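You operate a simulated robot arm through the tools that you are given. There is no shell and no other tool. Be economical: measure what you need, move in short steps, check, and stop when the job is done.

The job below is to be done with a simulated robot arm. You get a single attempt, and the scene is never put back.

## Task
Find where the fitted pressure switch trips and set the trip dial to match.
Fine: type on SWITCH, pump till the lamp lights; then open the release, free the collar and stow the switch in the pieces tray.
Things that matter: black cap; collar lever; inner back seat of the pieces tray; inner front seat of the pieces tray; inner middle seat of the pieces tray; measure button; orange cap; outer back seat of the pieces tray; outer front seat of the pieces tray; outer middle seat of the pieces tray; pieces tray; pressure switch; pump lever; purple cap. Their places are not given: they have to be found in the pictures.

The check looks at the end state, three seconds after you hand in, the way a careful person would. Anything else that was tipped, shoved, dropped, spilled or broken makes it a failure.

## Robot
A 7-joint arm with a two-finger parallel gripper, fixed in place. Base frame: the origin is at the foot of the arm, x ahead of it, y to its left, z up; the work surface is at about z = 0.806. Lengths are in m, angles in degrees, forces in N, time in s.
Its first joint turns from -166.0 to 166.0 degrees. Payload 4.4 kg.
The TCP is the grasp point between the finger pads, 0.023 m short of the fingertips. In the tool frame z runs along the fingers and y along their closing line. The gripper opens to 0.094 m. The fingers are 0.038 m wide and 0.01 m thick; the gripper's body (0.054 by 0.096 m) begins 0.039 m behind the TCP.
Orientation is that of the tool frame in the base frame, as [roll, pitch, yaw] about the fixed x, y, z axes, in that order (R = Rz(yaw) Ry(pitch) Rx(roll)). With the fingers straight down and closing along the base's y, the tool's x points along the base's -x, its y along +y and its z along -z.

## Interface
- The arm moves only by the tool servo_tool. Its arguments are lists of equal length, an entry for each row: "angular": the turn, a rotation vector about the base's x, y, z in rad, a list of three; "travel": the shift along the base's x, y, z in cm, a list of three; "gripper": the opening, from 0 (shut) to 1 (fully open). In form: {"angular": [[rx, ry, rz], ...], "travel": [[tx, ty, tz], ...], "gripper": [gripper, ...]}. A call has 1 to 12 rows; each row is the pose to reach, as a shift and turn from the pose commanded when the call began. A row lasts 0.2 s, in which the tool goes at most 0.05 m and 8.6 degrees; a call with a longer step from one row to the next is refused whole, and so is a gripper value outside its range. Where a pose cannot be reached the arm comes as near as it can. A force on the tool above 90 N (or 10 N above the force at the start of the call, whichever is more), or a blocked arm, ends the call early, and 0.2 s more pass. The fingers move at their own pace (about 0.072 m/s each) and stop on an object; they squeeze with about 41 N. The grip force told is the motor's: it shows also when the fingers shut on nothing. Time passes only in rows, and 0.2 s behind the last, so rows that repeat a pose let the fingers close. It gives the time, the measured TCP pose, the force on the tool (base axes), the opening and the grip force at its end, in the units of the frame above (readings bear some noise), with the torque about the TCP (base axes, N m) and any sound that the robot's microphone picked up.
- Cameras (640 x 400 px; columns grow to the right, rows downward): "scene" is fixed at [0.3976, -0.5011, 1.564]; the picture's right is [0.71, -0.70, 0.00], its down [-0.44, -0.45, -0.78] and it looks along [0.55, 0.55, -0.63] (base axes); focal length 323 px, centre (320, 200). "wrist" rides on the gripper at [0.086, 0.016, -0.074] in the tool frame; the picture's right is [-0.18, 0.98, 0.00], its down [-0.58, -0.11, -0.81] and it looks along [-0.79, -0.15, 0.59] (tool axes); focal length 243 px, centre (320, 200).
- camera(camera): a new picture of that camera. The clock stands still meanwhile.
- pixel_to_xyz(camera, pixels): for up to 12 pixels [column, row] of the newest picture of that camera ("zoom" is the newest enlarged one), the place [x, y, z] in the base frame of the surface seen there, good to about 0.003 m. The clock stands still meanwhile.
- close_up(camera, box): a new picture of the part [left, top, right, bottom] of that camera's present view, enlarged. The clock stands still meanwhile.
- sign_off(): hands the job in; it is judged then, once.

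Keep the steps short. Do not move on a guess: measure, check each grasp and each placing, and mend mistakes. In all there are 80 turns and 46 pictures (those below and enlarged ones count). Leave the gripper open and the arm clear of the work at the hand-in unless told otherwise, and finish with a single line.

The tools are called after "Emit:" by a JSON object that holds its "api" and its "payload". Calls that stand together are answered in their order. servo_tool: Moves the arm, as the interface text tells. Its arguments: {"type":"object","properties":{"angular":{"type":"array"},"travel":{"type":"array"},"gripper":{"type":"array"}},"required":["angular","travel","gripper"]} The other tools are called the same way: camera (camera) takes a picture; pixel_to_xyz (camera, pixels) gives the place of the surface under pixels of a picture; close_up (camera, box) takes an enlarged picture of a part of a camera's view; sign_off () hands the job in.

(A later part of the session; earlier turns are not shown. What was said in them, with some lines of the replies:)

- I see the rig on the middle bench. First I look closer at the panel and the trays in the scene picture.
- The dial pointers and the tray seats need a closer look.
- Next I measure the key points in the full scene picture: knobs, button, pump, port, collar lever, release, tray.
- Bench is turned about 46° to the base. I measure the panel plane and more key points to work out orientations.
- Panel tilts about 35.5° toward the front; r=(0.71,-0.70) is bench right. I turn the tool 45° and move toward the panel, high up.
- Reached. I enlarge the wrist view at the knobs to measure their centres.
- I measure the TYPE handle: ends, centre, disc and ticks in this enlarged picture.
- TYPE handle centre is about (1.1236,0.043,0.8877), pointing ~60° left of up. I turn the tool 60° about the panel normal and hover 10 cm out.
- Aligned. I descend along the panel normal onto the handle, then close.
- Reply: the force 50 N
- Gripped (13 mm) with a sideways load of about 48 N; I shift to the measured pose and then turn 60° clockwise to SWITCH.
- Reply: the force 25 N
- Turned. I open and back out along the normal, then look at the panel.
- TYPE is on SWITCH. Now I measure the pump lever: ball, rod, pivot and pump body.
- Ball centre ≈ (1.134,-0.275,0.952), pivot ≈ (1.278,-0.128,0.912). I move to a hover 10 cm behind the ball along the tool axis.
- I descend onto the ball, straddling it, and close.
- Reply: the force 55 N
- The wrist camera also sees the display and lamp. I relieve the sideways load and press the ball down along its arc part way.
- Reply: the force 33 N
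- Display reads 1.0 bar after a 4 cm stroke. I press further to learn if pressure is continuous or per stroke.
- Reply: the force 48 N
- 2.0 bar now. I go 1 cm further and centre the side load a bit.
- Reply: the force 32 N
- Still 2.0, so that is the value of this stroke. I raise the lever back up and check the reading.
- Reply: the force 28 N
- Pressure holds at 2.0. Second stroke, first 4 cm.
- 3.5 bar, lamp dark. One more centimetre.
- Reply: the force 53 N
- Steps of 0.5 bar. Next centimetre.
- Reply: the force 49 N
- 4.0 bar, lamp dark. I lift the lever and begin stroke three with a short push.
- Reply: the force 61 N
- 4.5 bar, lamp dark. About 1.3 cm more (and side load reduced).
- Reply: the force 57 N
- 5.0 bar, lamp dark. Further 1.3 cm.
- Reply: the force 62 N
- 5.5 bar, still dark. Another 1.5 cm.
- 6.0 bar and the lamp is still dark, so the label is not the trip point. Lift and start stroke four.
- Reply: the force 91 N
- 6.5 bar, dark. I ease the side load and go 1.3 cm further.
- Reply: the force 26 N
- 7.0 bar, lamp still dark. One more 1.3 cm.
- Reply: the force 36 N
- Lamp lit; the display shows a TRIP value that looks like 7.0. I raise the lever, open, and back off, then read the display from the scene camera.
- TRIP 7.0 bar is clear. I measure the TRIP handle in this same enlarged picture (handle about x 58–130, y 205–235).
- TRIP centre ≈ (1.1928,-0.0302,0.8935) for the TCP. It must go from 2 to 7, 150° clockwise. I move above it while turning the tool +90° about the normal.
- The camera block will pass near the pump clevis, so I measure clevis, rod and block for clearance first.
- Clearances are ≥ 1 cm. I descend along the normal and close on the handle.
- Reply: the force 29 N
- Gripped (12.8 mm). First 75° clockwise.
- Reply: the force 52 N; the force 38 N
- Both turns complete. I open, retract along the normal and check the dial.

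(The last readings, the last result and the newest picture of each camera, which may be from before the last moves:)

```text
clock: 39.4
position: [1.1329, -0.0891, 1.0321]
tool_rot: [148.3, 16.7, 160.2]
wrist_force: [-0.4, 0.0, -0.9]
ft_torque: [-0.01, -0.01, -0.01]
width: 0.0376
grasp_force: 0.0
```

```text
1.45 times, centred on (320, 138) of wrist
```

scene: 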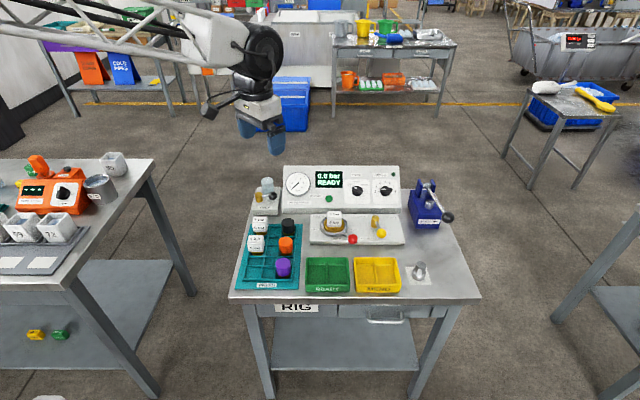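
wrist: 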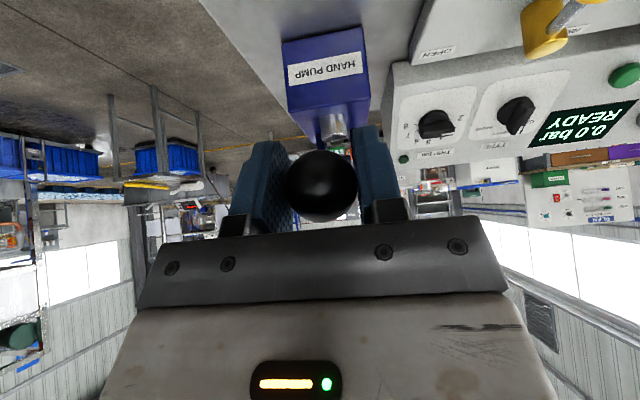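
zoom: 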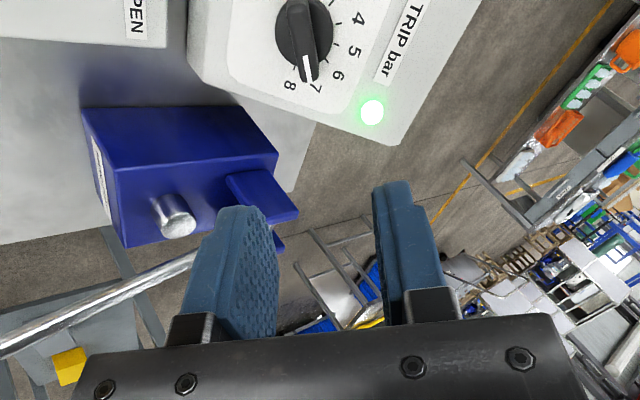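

TRIP points at 7. I turn the tool back 60° and move up-left so the port area is visible, then measure release and collar levers.

Emit:
{"api": "servo_tool", "payload": {"angular": [[-0.0538, -0.0538, 0.1065], [-0.1075, -0.1075, 0.213], [-0.1613, -0.1613, 0.3195], [-0.215, -0.215, 0.426], [-0.2688, -0.2688, 0.5325], [-0.3225, -0.3225, 0.639], [-0.376, -0.376, 0.7455], [-0.43, -0.43, 0.852]], "travel": [[-0.5, 1, 1], [-1, 2, 2], [-1.5, 3, 3], [-2, 4, 4], [-2.5, 5, 5], [-3, 6, 6], [-3.5, 7.5, 7], [-4, 8.5, 7]], "gripper": [0.4, 0.4, 0.4, 0.2, 0, 0, 0, 0]}}

Emit:
{"api": "close_up", "payload": {"camera": "scene", "box": [297, 200, 413, 272]}}

Emit:
{"api": "pixel_to_xyz", "payload": {"camera": "zoom", "pixels": [[430, 105], [465, 185], [465, 165], [480, 100], [400, 235], [260, 215], [200, 145], [190, 85], [170, 190], [258, 193], [110, 155], [560, 250]]}}

```text
clock: 41.2
position: [1.0954, -0.0046, 1.1034]
tool_rot: [-179.9, 35.4, -135.0]
wrist_force: [0.5, -0.3, 0.3]
ft_torque: [-0.02, -0.04, -0.02]
width: 0.0
grasp_force: 40.6
```

```text
5.52 times, centred on (355, 236) of scene
```

zoom: 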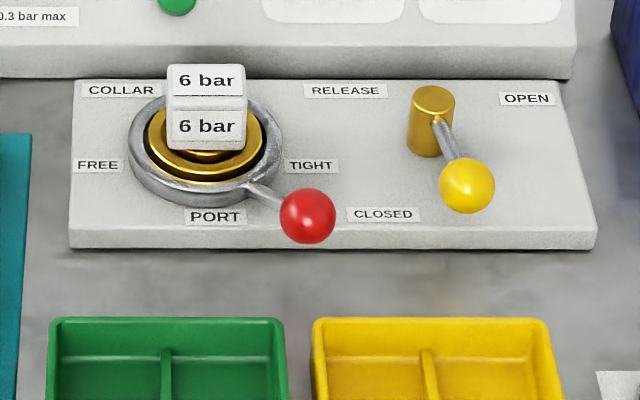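

```text
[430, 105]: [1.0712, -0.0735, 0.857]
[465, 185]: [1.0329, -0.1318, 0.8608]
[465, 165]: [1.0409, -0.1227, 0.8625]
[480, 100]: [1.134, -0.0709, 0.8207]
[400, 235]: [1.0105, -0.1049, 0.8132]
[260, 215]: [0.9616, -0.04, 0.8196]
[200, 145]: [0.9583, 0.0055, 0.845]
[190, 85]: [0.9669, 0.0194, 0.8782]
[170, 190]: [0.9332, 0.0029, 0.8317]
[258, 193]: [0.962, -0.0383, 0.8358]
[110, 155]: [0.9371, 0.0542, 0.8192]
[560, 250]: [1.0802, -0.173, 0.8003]
```

Panel surface z=0.820; yellow ball centre ≈ (1.043,-0.126,0.850), pivot ≈ (1.072,-0.073). I will push the ball with shut fingers from its left side around to OPEN. First go to a hover at its left with a smaller tilt.

Emit:
{"api": "servo_tool", "payload": {"angular": [[-0.033, 0.033, 0], [-0.065, 0.065, 0], [-0.1, 0.1, 0], [-0.13, 0.13, 0], [-0.13, 0.13, 0], [-0.13, 0.13, 0]], "travel": [[-2, -2.5, -2], [-4, -5, -5], [-6, -7.5, -8], [-8.14, -9.81, -11], [-8.14, -9.81, -14.4], [-8.14, -9.81, -14.4]], "gripper": [0, 0, 0, 0, 0, 0]}}

Emit:
{"api": "servo_tool", "payload": {"angular": [[0, 0, 0], [0, 0, 0], [0, 0, 0], [0, 0, 0], [0, 0, 0]], "travel": [[0, 0, -3], [0, 0, -6], [0, 0, -8.5], [0, 0, -9.95], [0, 0, -9.95]], "gripper": [0, 0, 0, 0, 0]}}

```text
clock: 42.6
position: [1.014, -0.1027, 0.9617]
tool_rot: [-179.9, 25.0, -134.8]
wrist_force: [0.1, 0.0, -0.9]
ft_torque: [-0.02, 0.0, 0.04]
width: 0.0
grasp_force: 41.0
```

```text
clock: 43.8
position: [1.0133, -0.1036, 0.8606]
tool_rot: [-179.9, 25.1, -135.1]
wrist_force: [-0.1, -0.1, 0.1]
ft_torque: [-0.01, 0.03, 0.01]
width: 0.0001
grasp_force: 40.9
```

In place with no contact. I push along the arc.

Emit:
{"api": "servo_tool", "payload": {"angular": [[0, 0, 0], [0, 0, 0], [0, 0, 0], [0, 0, 0], [0, 0, 0], [0, 0, 0], [0, 0, 0], [0, 0, 0]], "travel": [[0.07, -1.2, 0], [0.9, -2.3, 0], [1.67, -3.08, 0], [3, -3.8, 0], [4.34, -4.26, 0], [6, -4.2, 0], [7.54, -3.96, 0], [7.54, -3.96, 0]], "gripper": [0, 0, 0, 0, 0, 0, 0, 0]}}

Emit:
{"api": "close_up", "payload": {"camera": "scene", "box": [297, 160, 457, 260]}}

```text
clock: 45.6
position: [1.0878, -0.1424, 0.8617]
tool_rot: [-179.9, 25.0, -134.9]
wrist_force: [-0.5, -0.2, 0.4]
ft_torque: [0.0, -0.02, 0.0]
width: 0.0001
grasp_force: 41.2
```

```text
4.00 times, centred on (377, 210) of scene
```

zoom: 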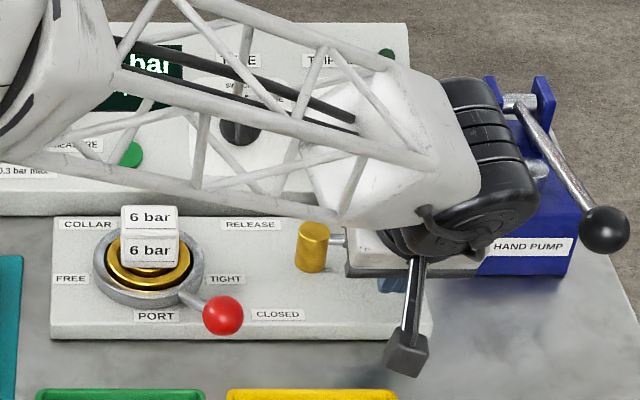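

The release lever now points right toward OPEN. I nudge a bit further against its stop, then lift away.

Emit:
{"api": "servo_tool", "payload": {"angular": [[0, 0, 0], [0, 0, 0], [0, 0, 0], [0, 0, 0], [0, 0, 0], [0, 0, 0], [0, 0, 0]], "travel": [[0.5, 0.15, 0], [1.04, 0.33, 0], [0.3, -0.4, 0.3], [0, -0.6, 3], [-2, 0, 7], [-5, 3, 10], [-8.8, 5.8, 10]], "gripper": [0, 0, 0, 0, 0, 0, 0]}}

Emit:
{"api": "close_up", "payload": {"camera": "wrist", "box": [200, 0, 640, 275]}}

```text
refused: row 6 steps farther than a row can; nothing moved
```

```text
1.45 times, centred on (420, 138) of wrist
```

zoom: 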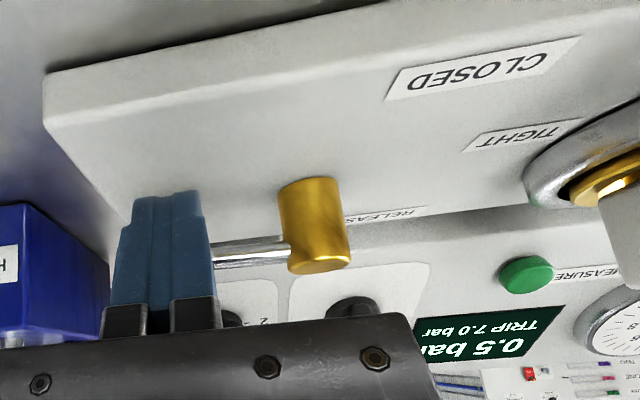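

Pressure already down to 0.5 bar, so the release is open. I resend with shorter steps.

Emit:
{"api": "servo_tool", "payload": {"angular": [[0, 0, 0], [0, 0, 0], [0, 0, 0], [0, 0, 0], [0, 0, 0], [0, 0, 0], [0, 0, 0], [0, 0, 0], [0, 0, 0]], "travel": [[0.4, 0.12, 0], [0.4, 0.12, 0], [0.1, -0.4, 0.5], [0, -0.6, 3], [-2, 0, 6], [-4.5, 2.5, 9], [-7, 4.2, 10], [-8.86, 5.77, 10], [-8.86, 5.77, 10]], "gripper": [0, 0, 0, 0, 0, 0, 0, 0, 0]}}

Emit:
{"api": "close_up", "payload": {"camera": "wrist", "box": [160, 0, 640, 300]}}

```text
clock: 47.6
position: [0.9996, -0.0842, 0.9593]
tool_rot: [-179.9, 24.9, -134.9]
wrist_force: [-0.3, 0.1, -0.4]
ft_torque: [0.05, 0.02, 0.01]
width: 0.0002
grasp_force: 41.2
```

```text
1.33 times, centred on (400, 150) of wrist
```

zoom: 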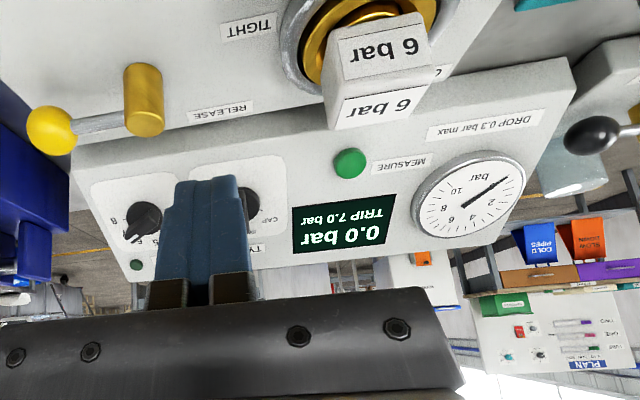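

0.0 bar, release open. Now I lower beside the red collar ball (back-right of it) for the push toward FREE.

Emit:
{"api": "servo_tool", "payload": {"angular": [[0, 0, 0], [0, 0, 0], [0, 0, 0], [0, 0, 0], [0, 0, 0]], "travel": [[0, 0, -3], [0, 0, -6], [0, 0, -8.5], [0, 0, -10.1], [0, 0, -10.1]], "gripper": [0, 0, 0, 0, 0]}}

Emit:
{"api": "servo_tool", "payload": {"angular": [[0, 0, 0], [0, 0, 0], [0, 0, 0], [0, 0, 0], [0, 0, 0], [0, 0, 0], [0, 0, 0], [0, 0, 0], [0, 0, 0]], "travel": [[-1.09, 0.15, 0], [-2.7, 0, 0], [-4.31, -0.14, 0], [-5.95, 0.35, 0], [-7.5, 0.93, 0], [-8.55, 1.5, 0], [-9.54, 2.18, 0], [-10.4, 3.15, 0], [-10.4, 3.15, 0]], "gripper": [0, 0, 0, 0, 0, 0, 0, 0, 0]}}

Emit:
{"api": "close_up", "payload": {"camera": "scene", "box": [257, 190, 417, 290]}}

```text
clock: 48.8
position: [0.998, -0.085, 0.8583]
tool_rot: [179.9, 24.9, -135.0]
wrist_force: [0.2, 0.9, 0.3]
ft_torque: [0.02, 0.02, -0.02]
width: 0.0
grasp_force: 40.6
```

```text
clock: 50.8
position: [0.8972, -0.0526, 0.8561]
tool_rot: [180.0, 24.9, -134.9]
wrist_force: [0.1, -0.7, 0.1]
ft_torque: [-0.01, -0.01, 0.03]
width: 0.0
grasp_force: 41.1
```

```text
4.00 times, centred on (337, 240) of scene
```

zoom: 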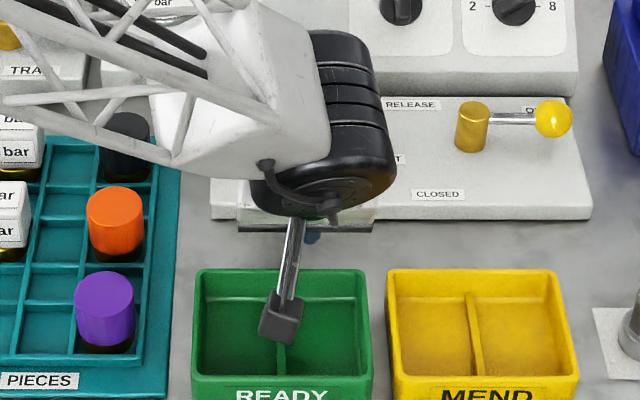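

The ball is hidden by the arm; no force now. I continue the arc further toward FREE, watching for force.

Emit:
{"api": "servo_tool", "payload": {"angular": [[0, 0, 0], [0, 0, 0], [0, 0, 0], [0, 0, 0], [0, 0, 0]], "travel": [[-0.8, 1.1, 0], [-1.43, 2.32, 0], [-1.7, 3.4, 0], [-1.86, 4.48, 0], [-1.86, 4.48, 0]], "gripper": [0, 0, 0, 0, 0]}}

```text
clock: 51.5
position: [0.8832, -0.0349, 0.8574]
tool_rot: [-179.5, 25.1, -135.4]
wrist_force: [33.2, -35.0, -16.5]
ft_torque: [-0.81, -0.16, -1.16]
width: 0.0001
grasp_force: 41.0
stopped in row 3: the force on the tool passed its limit at 108 N (the readings are from after the stop); the commanded pose is now the measured one
```

The lever hit its stop (~45° left of front). I back off to the right-front, lift and look.

Emit:
{"api": "servo_tool", "payload": {"angular": [[0, 0, 0], [0, 0, 0], [0, 0, 0], [0, 0, 0], [0, 0, 0], [0, 0, 0]], "travel": [[0.8, -0.8, 0], [0.8, -0.9, 3], [0.8, -0.9, 7], [-1, 1, 11], [-4, 3, 14], [-7, 5, 16]], "gripper": [0, 0, 0, 0.5, 0.5, 0.6]}}

Emit:
{"api": "camera", "payload": {"camera": "wrist"}}

```text
clock: 52.9
position: [0.8123, 0.0191, 1.017]
tool_rot: [-179.6, 24.9, -135.2]
wrist_force: [-0.3, -0.4, -1.3]
ft_torque: [0.01, 0.01, 0.01]
width: 0.0564
grasp_force: 0.2
```

```text
5 pictures are left
```

wrist: 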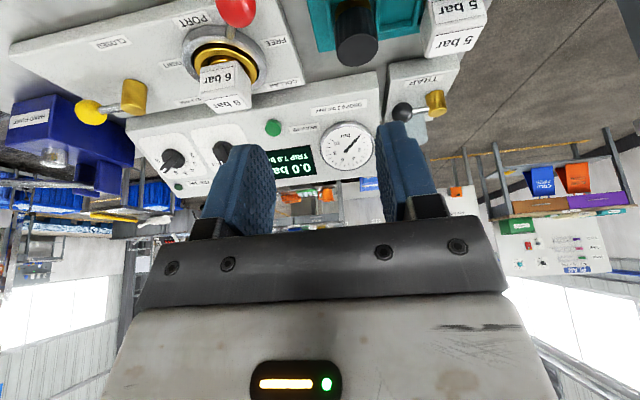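

The red lever is now on the FREE side. I measure the cube of the switch and tray parts from this picture.

Emit:
{"api": "pixel_to_xyz", "payload": {"camera": "wrist", "pixels": [[225, 80], [203, 78], [248, 72], [230, 103], [212, 105], [252, 96], [225, 92], [237, 12], [205, 45], [258, 60], [455, 42], [458, 12]]}}

Emit:
{"api": "pixel_to_xyz", "payload": {"camera": "scene", "pixels": [[328, 213], [334, 213], [340, 213], [334, 211], [334, 216], [334, 222], [261, 218], [256, 236], [266, 268], [254, 268], [266, 261], [272, 250]]}}

```text
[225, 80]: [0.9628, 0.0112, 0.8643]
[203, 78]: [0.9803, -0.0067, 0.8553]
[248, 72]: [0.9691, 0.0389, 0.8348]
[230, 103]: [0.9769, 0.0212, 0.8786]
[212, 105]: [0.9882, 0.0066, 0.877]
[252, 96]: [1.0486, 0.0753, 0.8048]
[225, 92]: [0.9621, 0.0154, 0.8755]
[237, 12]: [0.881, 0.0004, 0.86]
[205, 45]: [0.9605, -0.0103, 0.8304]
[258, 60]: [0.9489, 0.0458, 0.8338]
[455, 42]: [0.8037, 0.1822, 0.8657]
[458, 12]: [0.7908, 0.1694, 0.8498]
```

```text
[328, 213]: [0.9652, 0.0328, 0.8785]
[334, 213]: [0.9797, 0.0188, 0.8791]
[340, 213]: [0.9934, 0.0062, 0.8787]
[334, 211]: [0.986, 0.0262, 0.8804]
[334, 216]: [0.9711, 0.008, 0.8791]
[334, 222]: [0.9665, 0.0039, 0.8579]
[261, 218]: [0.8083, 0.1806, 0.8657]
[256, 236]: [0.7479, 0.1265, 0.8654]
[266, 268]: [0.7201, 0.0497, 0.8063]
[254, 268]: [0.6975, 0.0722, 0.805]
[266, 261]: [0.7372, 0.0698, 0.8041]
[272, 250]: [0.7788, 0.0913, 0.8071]
```

Box is about 44 mm wide (r), 28 mm deep, top z 0.879. I take an enlarged view of the tray to locate the free front-left seat.

Emit:
{"api": "close_up", "payload": {"camera": "scene", "box": [230, 205, 350, 295]}}

```text
4.44 times, centred on (290, 250) of scene
```

zoom: 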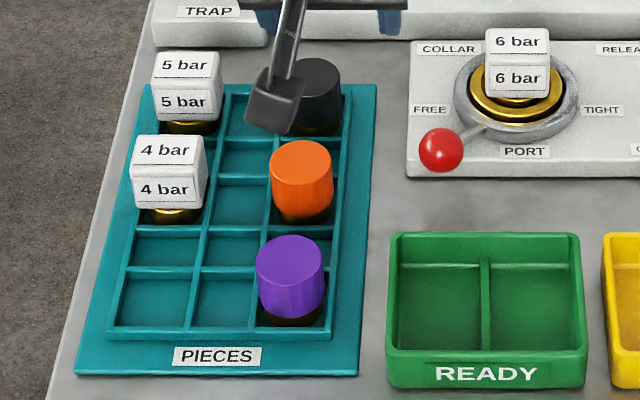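

I measure the free cell's rims and floor plus the 4 bar and 5 bar boxes for the seat pattern.

Emit:
{"api": "pixel_to_xyz", "payload": {"camera": "zoom", "pixels": [[123, 269], [201, 269], [109, 329], [190, 331], [157, 300], [145, 240], [170, 152], [170, 190], [188, 66], [188, 103], [518, 43], [518, 78]]}}

Emit:
{"api": "pixel_to_xyz", "payload": {"camera": "zoom", "pixels": [[488, 40], [550, 40], [290, 255], [302, 160], [318, 75], [270, 332], [330, 332], [165, 219], [203, 205], [195, 240], [205, 303], [263, 272]]}}

```text
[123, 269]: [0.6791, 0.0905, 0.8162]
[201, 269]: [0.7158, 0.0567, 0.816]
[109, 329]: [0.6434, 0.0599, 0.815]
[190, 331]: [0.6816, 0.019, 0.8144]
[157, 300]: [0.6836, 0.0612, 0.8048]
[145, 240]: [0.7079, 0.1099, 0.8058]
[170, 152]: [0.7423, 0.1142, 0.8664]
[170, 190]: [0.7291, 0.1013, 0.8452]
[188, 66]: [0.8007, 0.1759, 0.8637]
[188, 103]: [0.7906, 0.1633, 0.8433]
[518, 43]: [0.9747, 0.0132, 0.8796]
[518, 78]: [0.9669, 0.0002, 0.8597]
```

```text
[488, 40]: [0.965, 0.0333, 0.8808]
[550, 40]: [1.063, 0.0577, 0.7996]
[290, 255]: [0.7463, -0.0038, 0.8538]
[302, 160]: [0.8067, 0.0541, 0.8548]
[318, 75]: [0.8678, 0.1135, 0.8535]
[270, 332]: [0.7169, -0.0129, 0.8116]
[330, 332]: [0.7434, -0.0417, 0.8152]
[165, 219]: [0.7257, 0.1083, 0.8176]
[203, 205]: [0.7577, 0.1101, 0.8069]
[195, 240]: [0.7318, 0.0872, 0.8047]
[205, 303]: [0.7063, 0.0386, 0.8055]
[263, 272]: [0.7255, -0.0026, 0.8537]
```

Free seat centre ≈ r 0.442, b 0.519 (bench axes), pieces sit 13.5 mm lower there than in the port. I go to a hover behind the 6 bar box along the tool axis, gripper wide.

Emit:
{"api": "servo_tool", "payload": {"angular": [[0, 0, 0], [0, 0, 0], [0, 0, 0], [0, 0, 0], [0, 0, 0], [0, 0, 0]], "travel": [[3.2, -0.9, -0.5], [6.4, -1.8, -1], [9.6, -2.7, -2], [13.1, -3.5, -3.5], [13.1, -3.67, -5.44], [13.1, -3.67, -5.44]], "gripper": [0.8, 0.8, 0.8, 0.8, 0.8, 0.8]}}

```text
clock: 54.3
position: [0.944, -0.0146, 0.962]
tool_rot: [-179.6, 25.2, -135.3]
wrist_force: [-0.2, 0.2, 0.1]
ft_torque: [0.01, 0.06, -0.02]
width: 0.075
grasp_force: 0.0
```

I descend to the box (TCP target z 0.872) with fingers either side.

Emit:
{"api": "servo_tool", "payload": {"angular": [[0, 0, 0], [0, 0, 0], [0, 0, 0], [0, 0, 0], [0, 0, 0]], "travel": [[0.9, 0.83, -2.7], [1.8, 1.66, -5.4], [2.5, 2.33, -7.6], [2.95, 2.75, -9], [2.95, 2.75, -9]], "gripper": [0.8, 0.8, 0.8, 0.8, 0.8]}}

Emit:
{"api": "close_up", "payload": {"camera": "wrist", "box": [160, 0, 480, 240]}}

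```text
clock: 55.5
position: [0.9733, 0.0099, 0.8738]
tool_rot: [-179.6, 25.0, -135.2]
wrist_force: [-1.1, 0.8, -0.2]
ft_torque: [0.0, -0.02, 0.01]
width: 0.0752
grasp_force: 0.1
```

```text
1.67 times, centred on (320, 120) of wrist
```

zoom: 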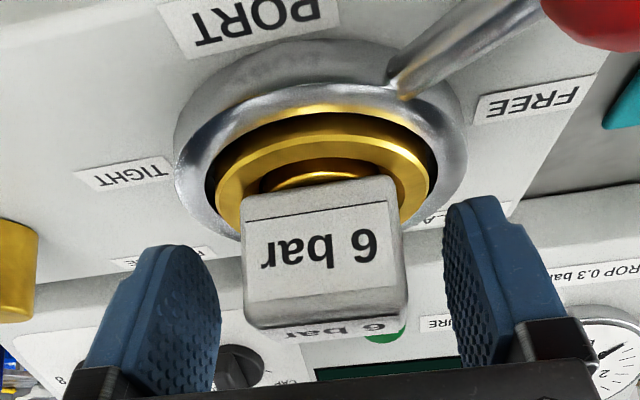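

The box is between the pads. I close with a slight +r shift.

Emit:
{"api": "servo_tool", "payload": {"angular": [[0, 0, 0], [0, 0, 0], [0, 0, 0], [0, 0, 0], [0, 0, 0]], "travel": [[0.07, -0.07, 0], [0.07, -0.07, 0], [0.07, -0.07, 0], [0.07, -0.07, 0], [0.07, -0.07, 0]], "gripper": [0.3, 0, 0, 0, 0]}}

```text
clock: 56.7
position: [0.9725, 0.0093, 0.8741]
tool_rot: [-179.6, 25.1, -135.2]
wrist_force: [-12.1, 9.5, 2.0]
ft_torque: [0.42, 0.54, 0.15]
width: 0.0457
grasp_force: 40.8
```

Held at 45.7 mm. Slow straight lift.

Emit:
{"api": "servo_tool", "payload": {"angular": [[0, 0, 0], [0, 0, 0], [0, 0, 0], [0, 0, 0], [0, 0, 0], [0, 0, 0]], "travel": [[0, 0, 0.5], [0, 0, 1], [0, 0, 2], [0, 0, 4], [0, 0, 7], [0, 0, 10]], "gripper": [0, 0, 0, 0, 0, 0]}}

```text
clock: 58.1
position: [0.9736, 0.0073, 0.9757]
tool_rot: [-179.6, 25.0, -135.2]
wrist_force: [0.1, -0.2, -2.7]
ft_torque: [-0.01, 0.0, 0.0]
width: 0.0458
grasp_force: 40.7
```

Lifted cleanly. I carry it to above the free seat.

Emit:
{"api": "servo_tool", "payload": {"angular": [[0, 0, 0], [0, 0, 0], [0, 0, 0], [0, 0, 0], [0, 0, 0], [0, 0, 0], [0, 0, 0], [0, 0, 0], [0, 0, 0], [0, 0, 0]], "travel": [[-3.5, 0.5, 0], [-7, 1, 0], [-10.5, 1.5, 0], [-14, 2, 0], [-17.5, 2.5, 0], [-21, 3, 0], [-24.5, 3.5, 0], [-27.5, 3.9, 0], [-29.9, 4.2, 0], [-29.9, 4.2, 0]], "gripper": [0, 0, 0, 0, 0, 0, 0, 0, 0, 0]}}

Emit:
{"api": "servo_tool", "payload": {"angular": [[0, 0, 0], [0, 0, 0], [0, 0, 0], [0, 0, 0]], "travel": [[0, 0, -3], [0, 0, -6], [0, 0, -7.5], [0, 0, -7.5]], "gripper": [0, 0, 0, 0]}}

Emit:
{"api": "close_up", "payload": {"camera": "scene", "box": [220, 190, 348, 300]}}

```text
clock: 60.3
position: [0.6732, 0.0522, 0.9749]
tool_rot: [-179.6, 25.1, -135.2]
wrist_force: [0.0, -1.1, -2.2]
ft_torque: [0.0, 0.03, 0.01]
width: 0.0456
grasp_force: 41.3
```

```text
clock: 61.3
position: [0.6753, 0.0507, 0.8972]
tool_rot: [-179.5, 25.1, -135.2]
wrist_force: [1.6, -0.5, -1.8]
ft_torque: [0.01, 0.03, 0.02]
width: 0.0459
grasp_force: 41.0
```

```text
3.64 times, centred on (284, 245) of scene
```

zoom: 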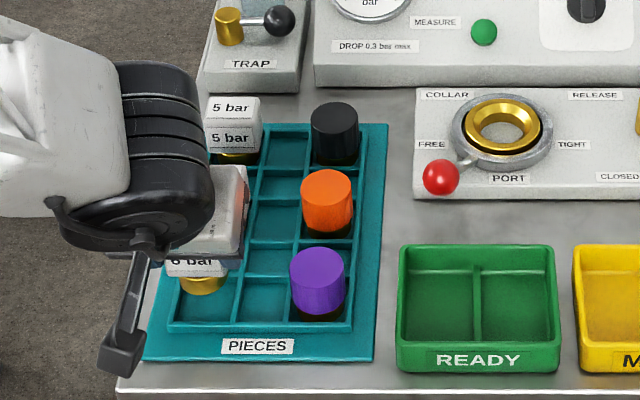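

The base is visible at (203,285). I measure it against the cell before lowering.

Emit:
{"api": "pixel_to_xyz", "payload": {"camera": "zoom", "pixels": [[203, 289], [203, 283], [185, 280], [222, 280], [195, 264], [180, 266], [200, 324], [170, 322], [243, 322], [250, 277], [242, 300], [317, 317]]}}

```text
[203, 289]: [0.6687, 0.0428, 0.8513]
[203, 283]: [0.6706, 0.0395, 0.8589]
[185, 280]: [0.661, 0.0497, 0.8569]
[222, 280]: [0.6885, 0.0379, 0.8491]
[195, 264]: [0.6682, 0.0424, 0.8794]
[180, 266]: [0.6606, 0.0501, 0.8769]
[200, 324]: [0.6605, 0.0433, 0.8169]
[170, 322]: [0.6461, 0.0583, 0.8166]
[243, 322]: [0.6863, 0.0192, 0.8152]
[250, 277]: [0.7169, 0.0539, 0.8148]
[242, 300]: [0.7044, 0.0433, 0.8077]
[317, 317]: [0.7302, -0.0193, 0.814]
```

Base front is ~4 mm inside the front wall; I shift 2 mm back and lower gently to seat height.

Emit:
{"api": "servo_tool", "payload": {"angular": [[0, 0, 0], [0, 0, 0], [0, 0, 0], [0, 0, 0], [0, 0, 0]], "travel": [[0.14, 0.14, -1], [0.14, 0.14, -2.2], [0.14, 0.14, -3.1], [0.14, 0.14, -3.55], [0.14, 0.14, -3.55]], "gripper": [0, 0, 0, 0, 0]}}

```text
clock: 62.5
position: [0.6776, 0.0528, 0.8632]
tool_rot: [-179.6, 25.1, -135.3]
wrist_force: [-1.0, -0.5, -1.3]
ft_torque: [0.02, 0.0, -0.02]
width: 0.0454
grasp_force: 40.9
```

No contact yet. I lower 2 mm more, then a further 1.5 mm.

Emit:
{"api": "servo_tool", "payload": {"angular": [[0, 0, 0], [0, 0, 0]], "travel": [[0, 0, -0.2], [0, 0, -0.2]], "gripper": [0, 0]}}

Emit:
{"api": "servo_tool", "payload": {"angular": [[0, 0, 0], [0, 0, 0]], "travel": [[0, 0, -0.15], [0, 0, -0.15]], "gripper": [0, 0]}}

```text
clock: 63.1
position: [0.6773, 0.053, 0.8605]
tool_rot: [-179.7, 25.0, -135.2]
wrist_force: [-0.5, -0.1, -2.2]
ft_torque: [0.02, -0.01, 0.0]
width: 0.0458
grasp_force: 41.0
```

```text
clock: 63.7
position: [0.677, 0.0533, 0.8597]
tool_rot: [-179.6, 25.1, -135.2]
wrist_force: [0.2, -0.2, -1.6]
ft_torque: [0.01, -0.01, 0.04]
width: 0.0457
grasp_force: 41.2
```

Still hanging; down in further small steps until the force turns upward.

Emit:
{"api": "servo_tool", "payload": {"angular": [[0, 0, 0], [0, 0, 0]], "travel": [[0, 0, -0.15], [0, 0, -0.15]], "gripper": [0, 0]}}

Emit:
{"api": "servo_tool", "payload": {"angular": [[0, 0, 0], [0, 0, 0]], "travel": [[0, 0, -0.15], [0, 0, -0.15]], "gripper": [0, 0]}}

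```text
clock: 64.3
position: [0.6761, 0.0522, 0.8587]
tool_rot: [-179.5, 25.2, -135.2]
wrist_force: [0.7, 0.9, 4.1]
ft_torque: [0.14, 0.05, -0.01]
width: 0.0456
grasp_force: 41.3
```

```text
clock: 64.9
position: [0.6776, 0.0521, 0.859]
tool_rot: [-179.5, 25.2, -135.2]
wrist_force: [-2.7, 7.7, 35.2]
ft_torque: [0.58, 0.1, 0.08]
width: 0.0457
grasp_force: 41.5
```

Seated (contact at the expected height). I relieve the press, open partly, and back out along the tool axis.

Emit:
{"api": "servo_tool", "payload": {"angular": [[0, 0, 0], [0, 0, 0], [0, 0, 0], [0, 0, 0], [0, 0, 0], [0, 0, 0], [0, 0, 0], [0, 0, 0], [0, 0, 0]], "travel": [[0, 0, 0.15], [0, 0, 0.15], [0, 0, 0.15], [-0.3, -0.3, 1.05], [-1.2, -1.2, 3.8], [-2.4, -2.4, 7.4], [-4, -3.5, 11], [-5, -4, 15], [-6, -3, 19]], "gripper": [0.3, 0.64, 0.64, 0.64, 0.64, 0.64, 0.7, 1, 1]}}

Emit:
{"api": "servo_tool", "payload": {"angular": [[0, 0, 0], [0, 0, 0], [0, 0, 0], [0, 0, 0], [0, 0, 0], [0, 0, 0]], "travel": [[-1, 3, 2], [-2, 7, 3], [-4, 11, 4], [-6, 15, 5], [-8, 19, 5], [-10, 23, 5]], "gripper": [1, 1, 1, 1, 1, 1]}}

Emit:
{"api": "close_up", "payload": {"camera": "scene", "box": [228, 160, 468, 300]}}

```text
clock: 66.9
position: [0.6164, 0.0218, 1.0494]
tool_rot: [-179.6, 25.1, -135.2]
wrist_force: [0.6, 0.8, 0.1]
ft_torque: [0.01, 0.01, 0.01]
width: 0.0939
grasp_force: 0.0
```

```text
clock: 68.3
position: [0.5155, 0.2533, 1.101]
tool_rot: [-179.5, 25.1, -135.3]
wrist_force: [0.3, -0.6, 0.0]
ft_torque: [-0.02, -0.04, -0.02]
width: 0.094
grasp_force: 0.1
```

```text
2.67 times, centred on (348, 230) of scene
```

zoom: 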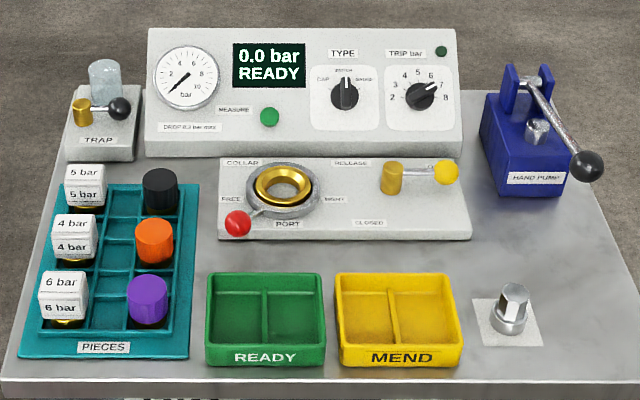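

Everything looks right: dial at 7, switch in the front seat beside the purple cap. I check the heights of the seated boxes.

Emit:
{"api": "pixel_to_xyz", "payload": {"camera": "zoom", "pixels": [[63, 283], [63, 306], [73, 224], [73, 247], [45, 285], [80, 285], [148, 285], [66, 322]]}}

Emit:
{"api": "close_up", "payload": {"camera": "scene", "box": [228, 215, 318, 300]}}

```text
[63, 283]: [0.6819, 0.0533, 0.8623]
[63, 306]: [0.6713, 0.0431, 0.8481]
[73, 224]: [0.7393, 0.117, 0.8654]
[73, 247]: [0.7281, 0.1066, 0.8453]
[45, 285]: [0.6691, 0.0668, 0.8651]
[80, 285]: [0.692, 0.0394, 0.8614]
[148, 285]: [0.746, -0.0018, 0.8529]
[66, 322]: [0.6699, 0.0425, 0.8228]
```

```text
4.71 times, centred on (273, 258) of scene
```

zoom: 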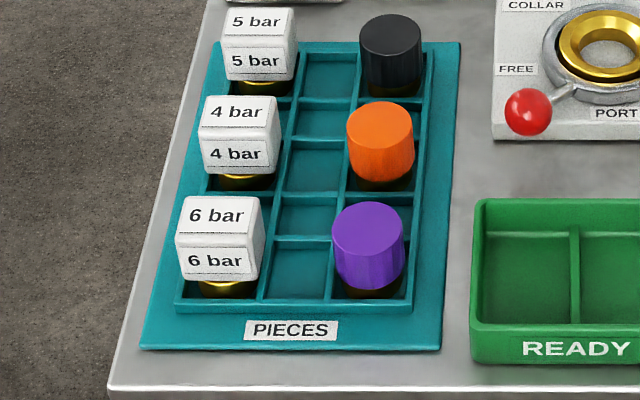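

The switch stands flat in the free seat, in line with its neighbours and at the same height. The arm is clear and the gripper open, so I hand in.

Emit:
{"api": "sign_off", "payload": {}}

```text
The job is handed in.
```

The switch tripped at 7.0 bar (its label says 6 bar); I set the trip dial to 7, opened the release, freed the collar, stowed the switch in the free front seat of the pieces tray, and handed in.
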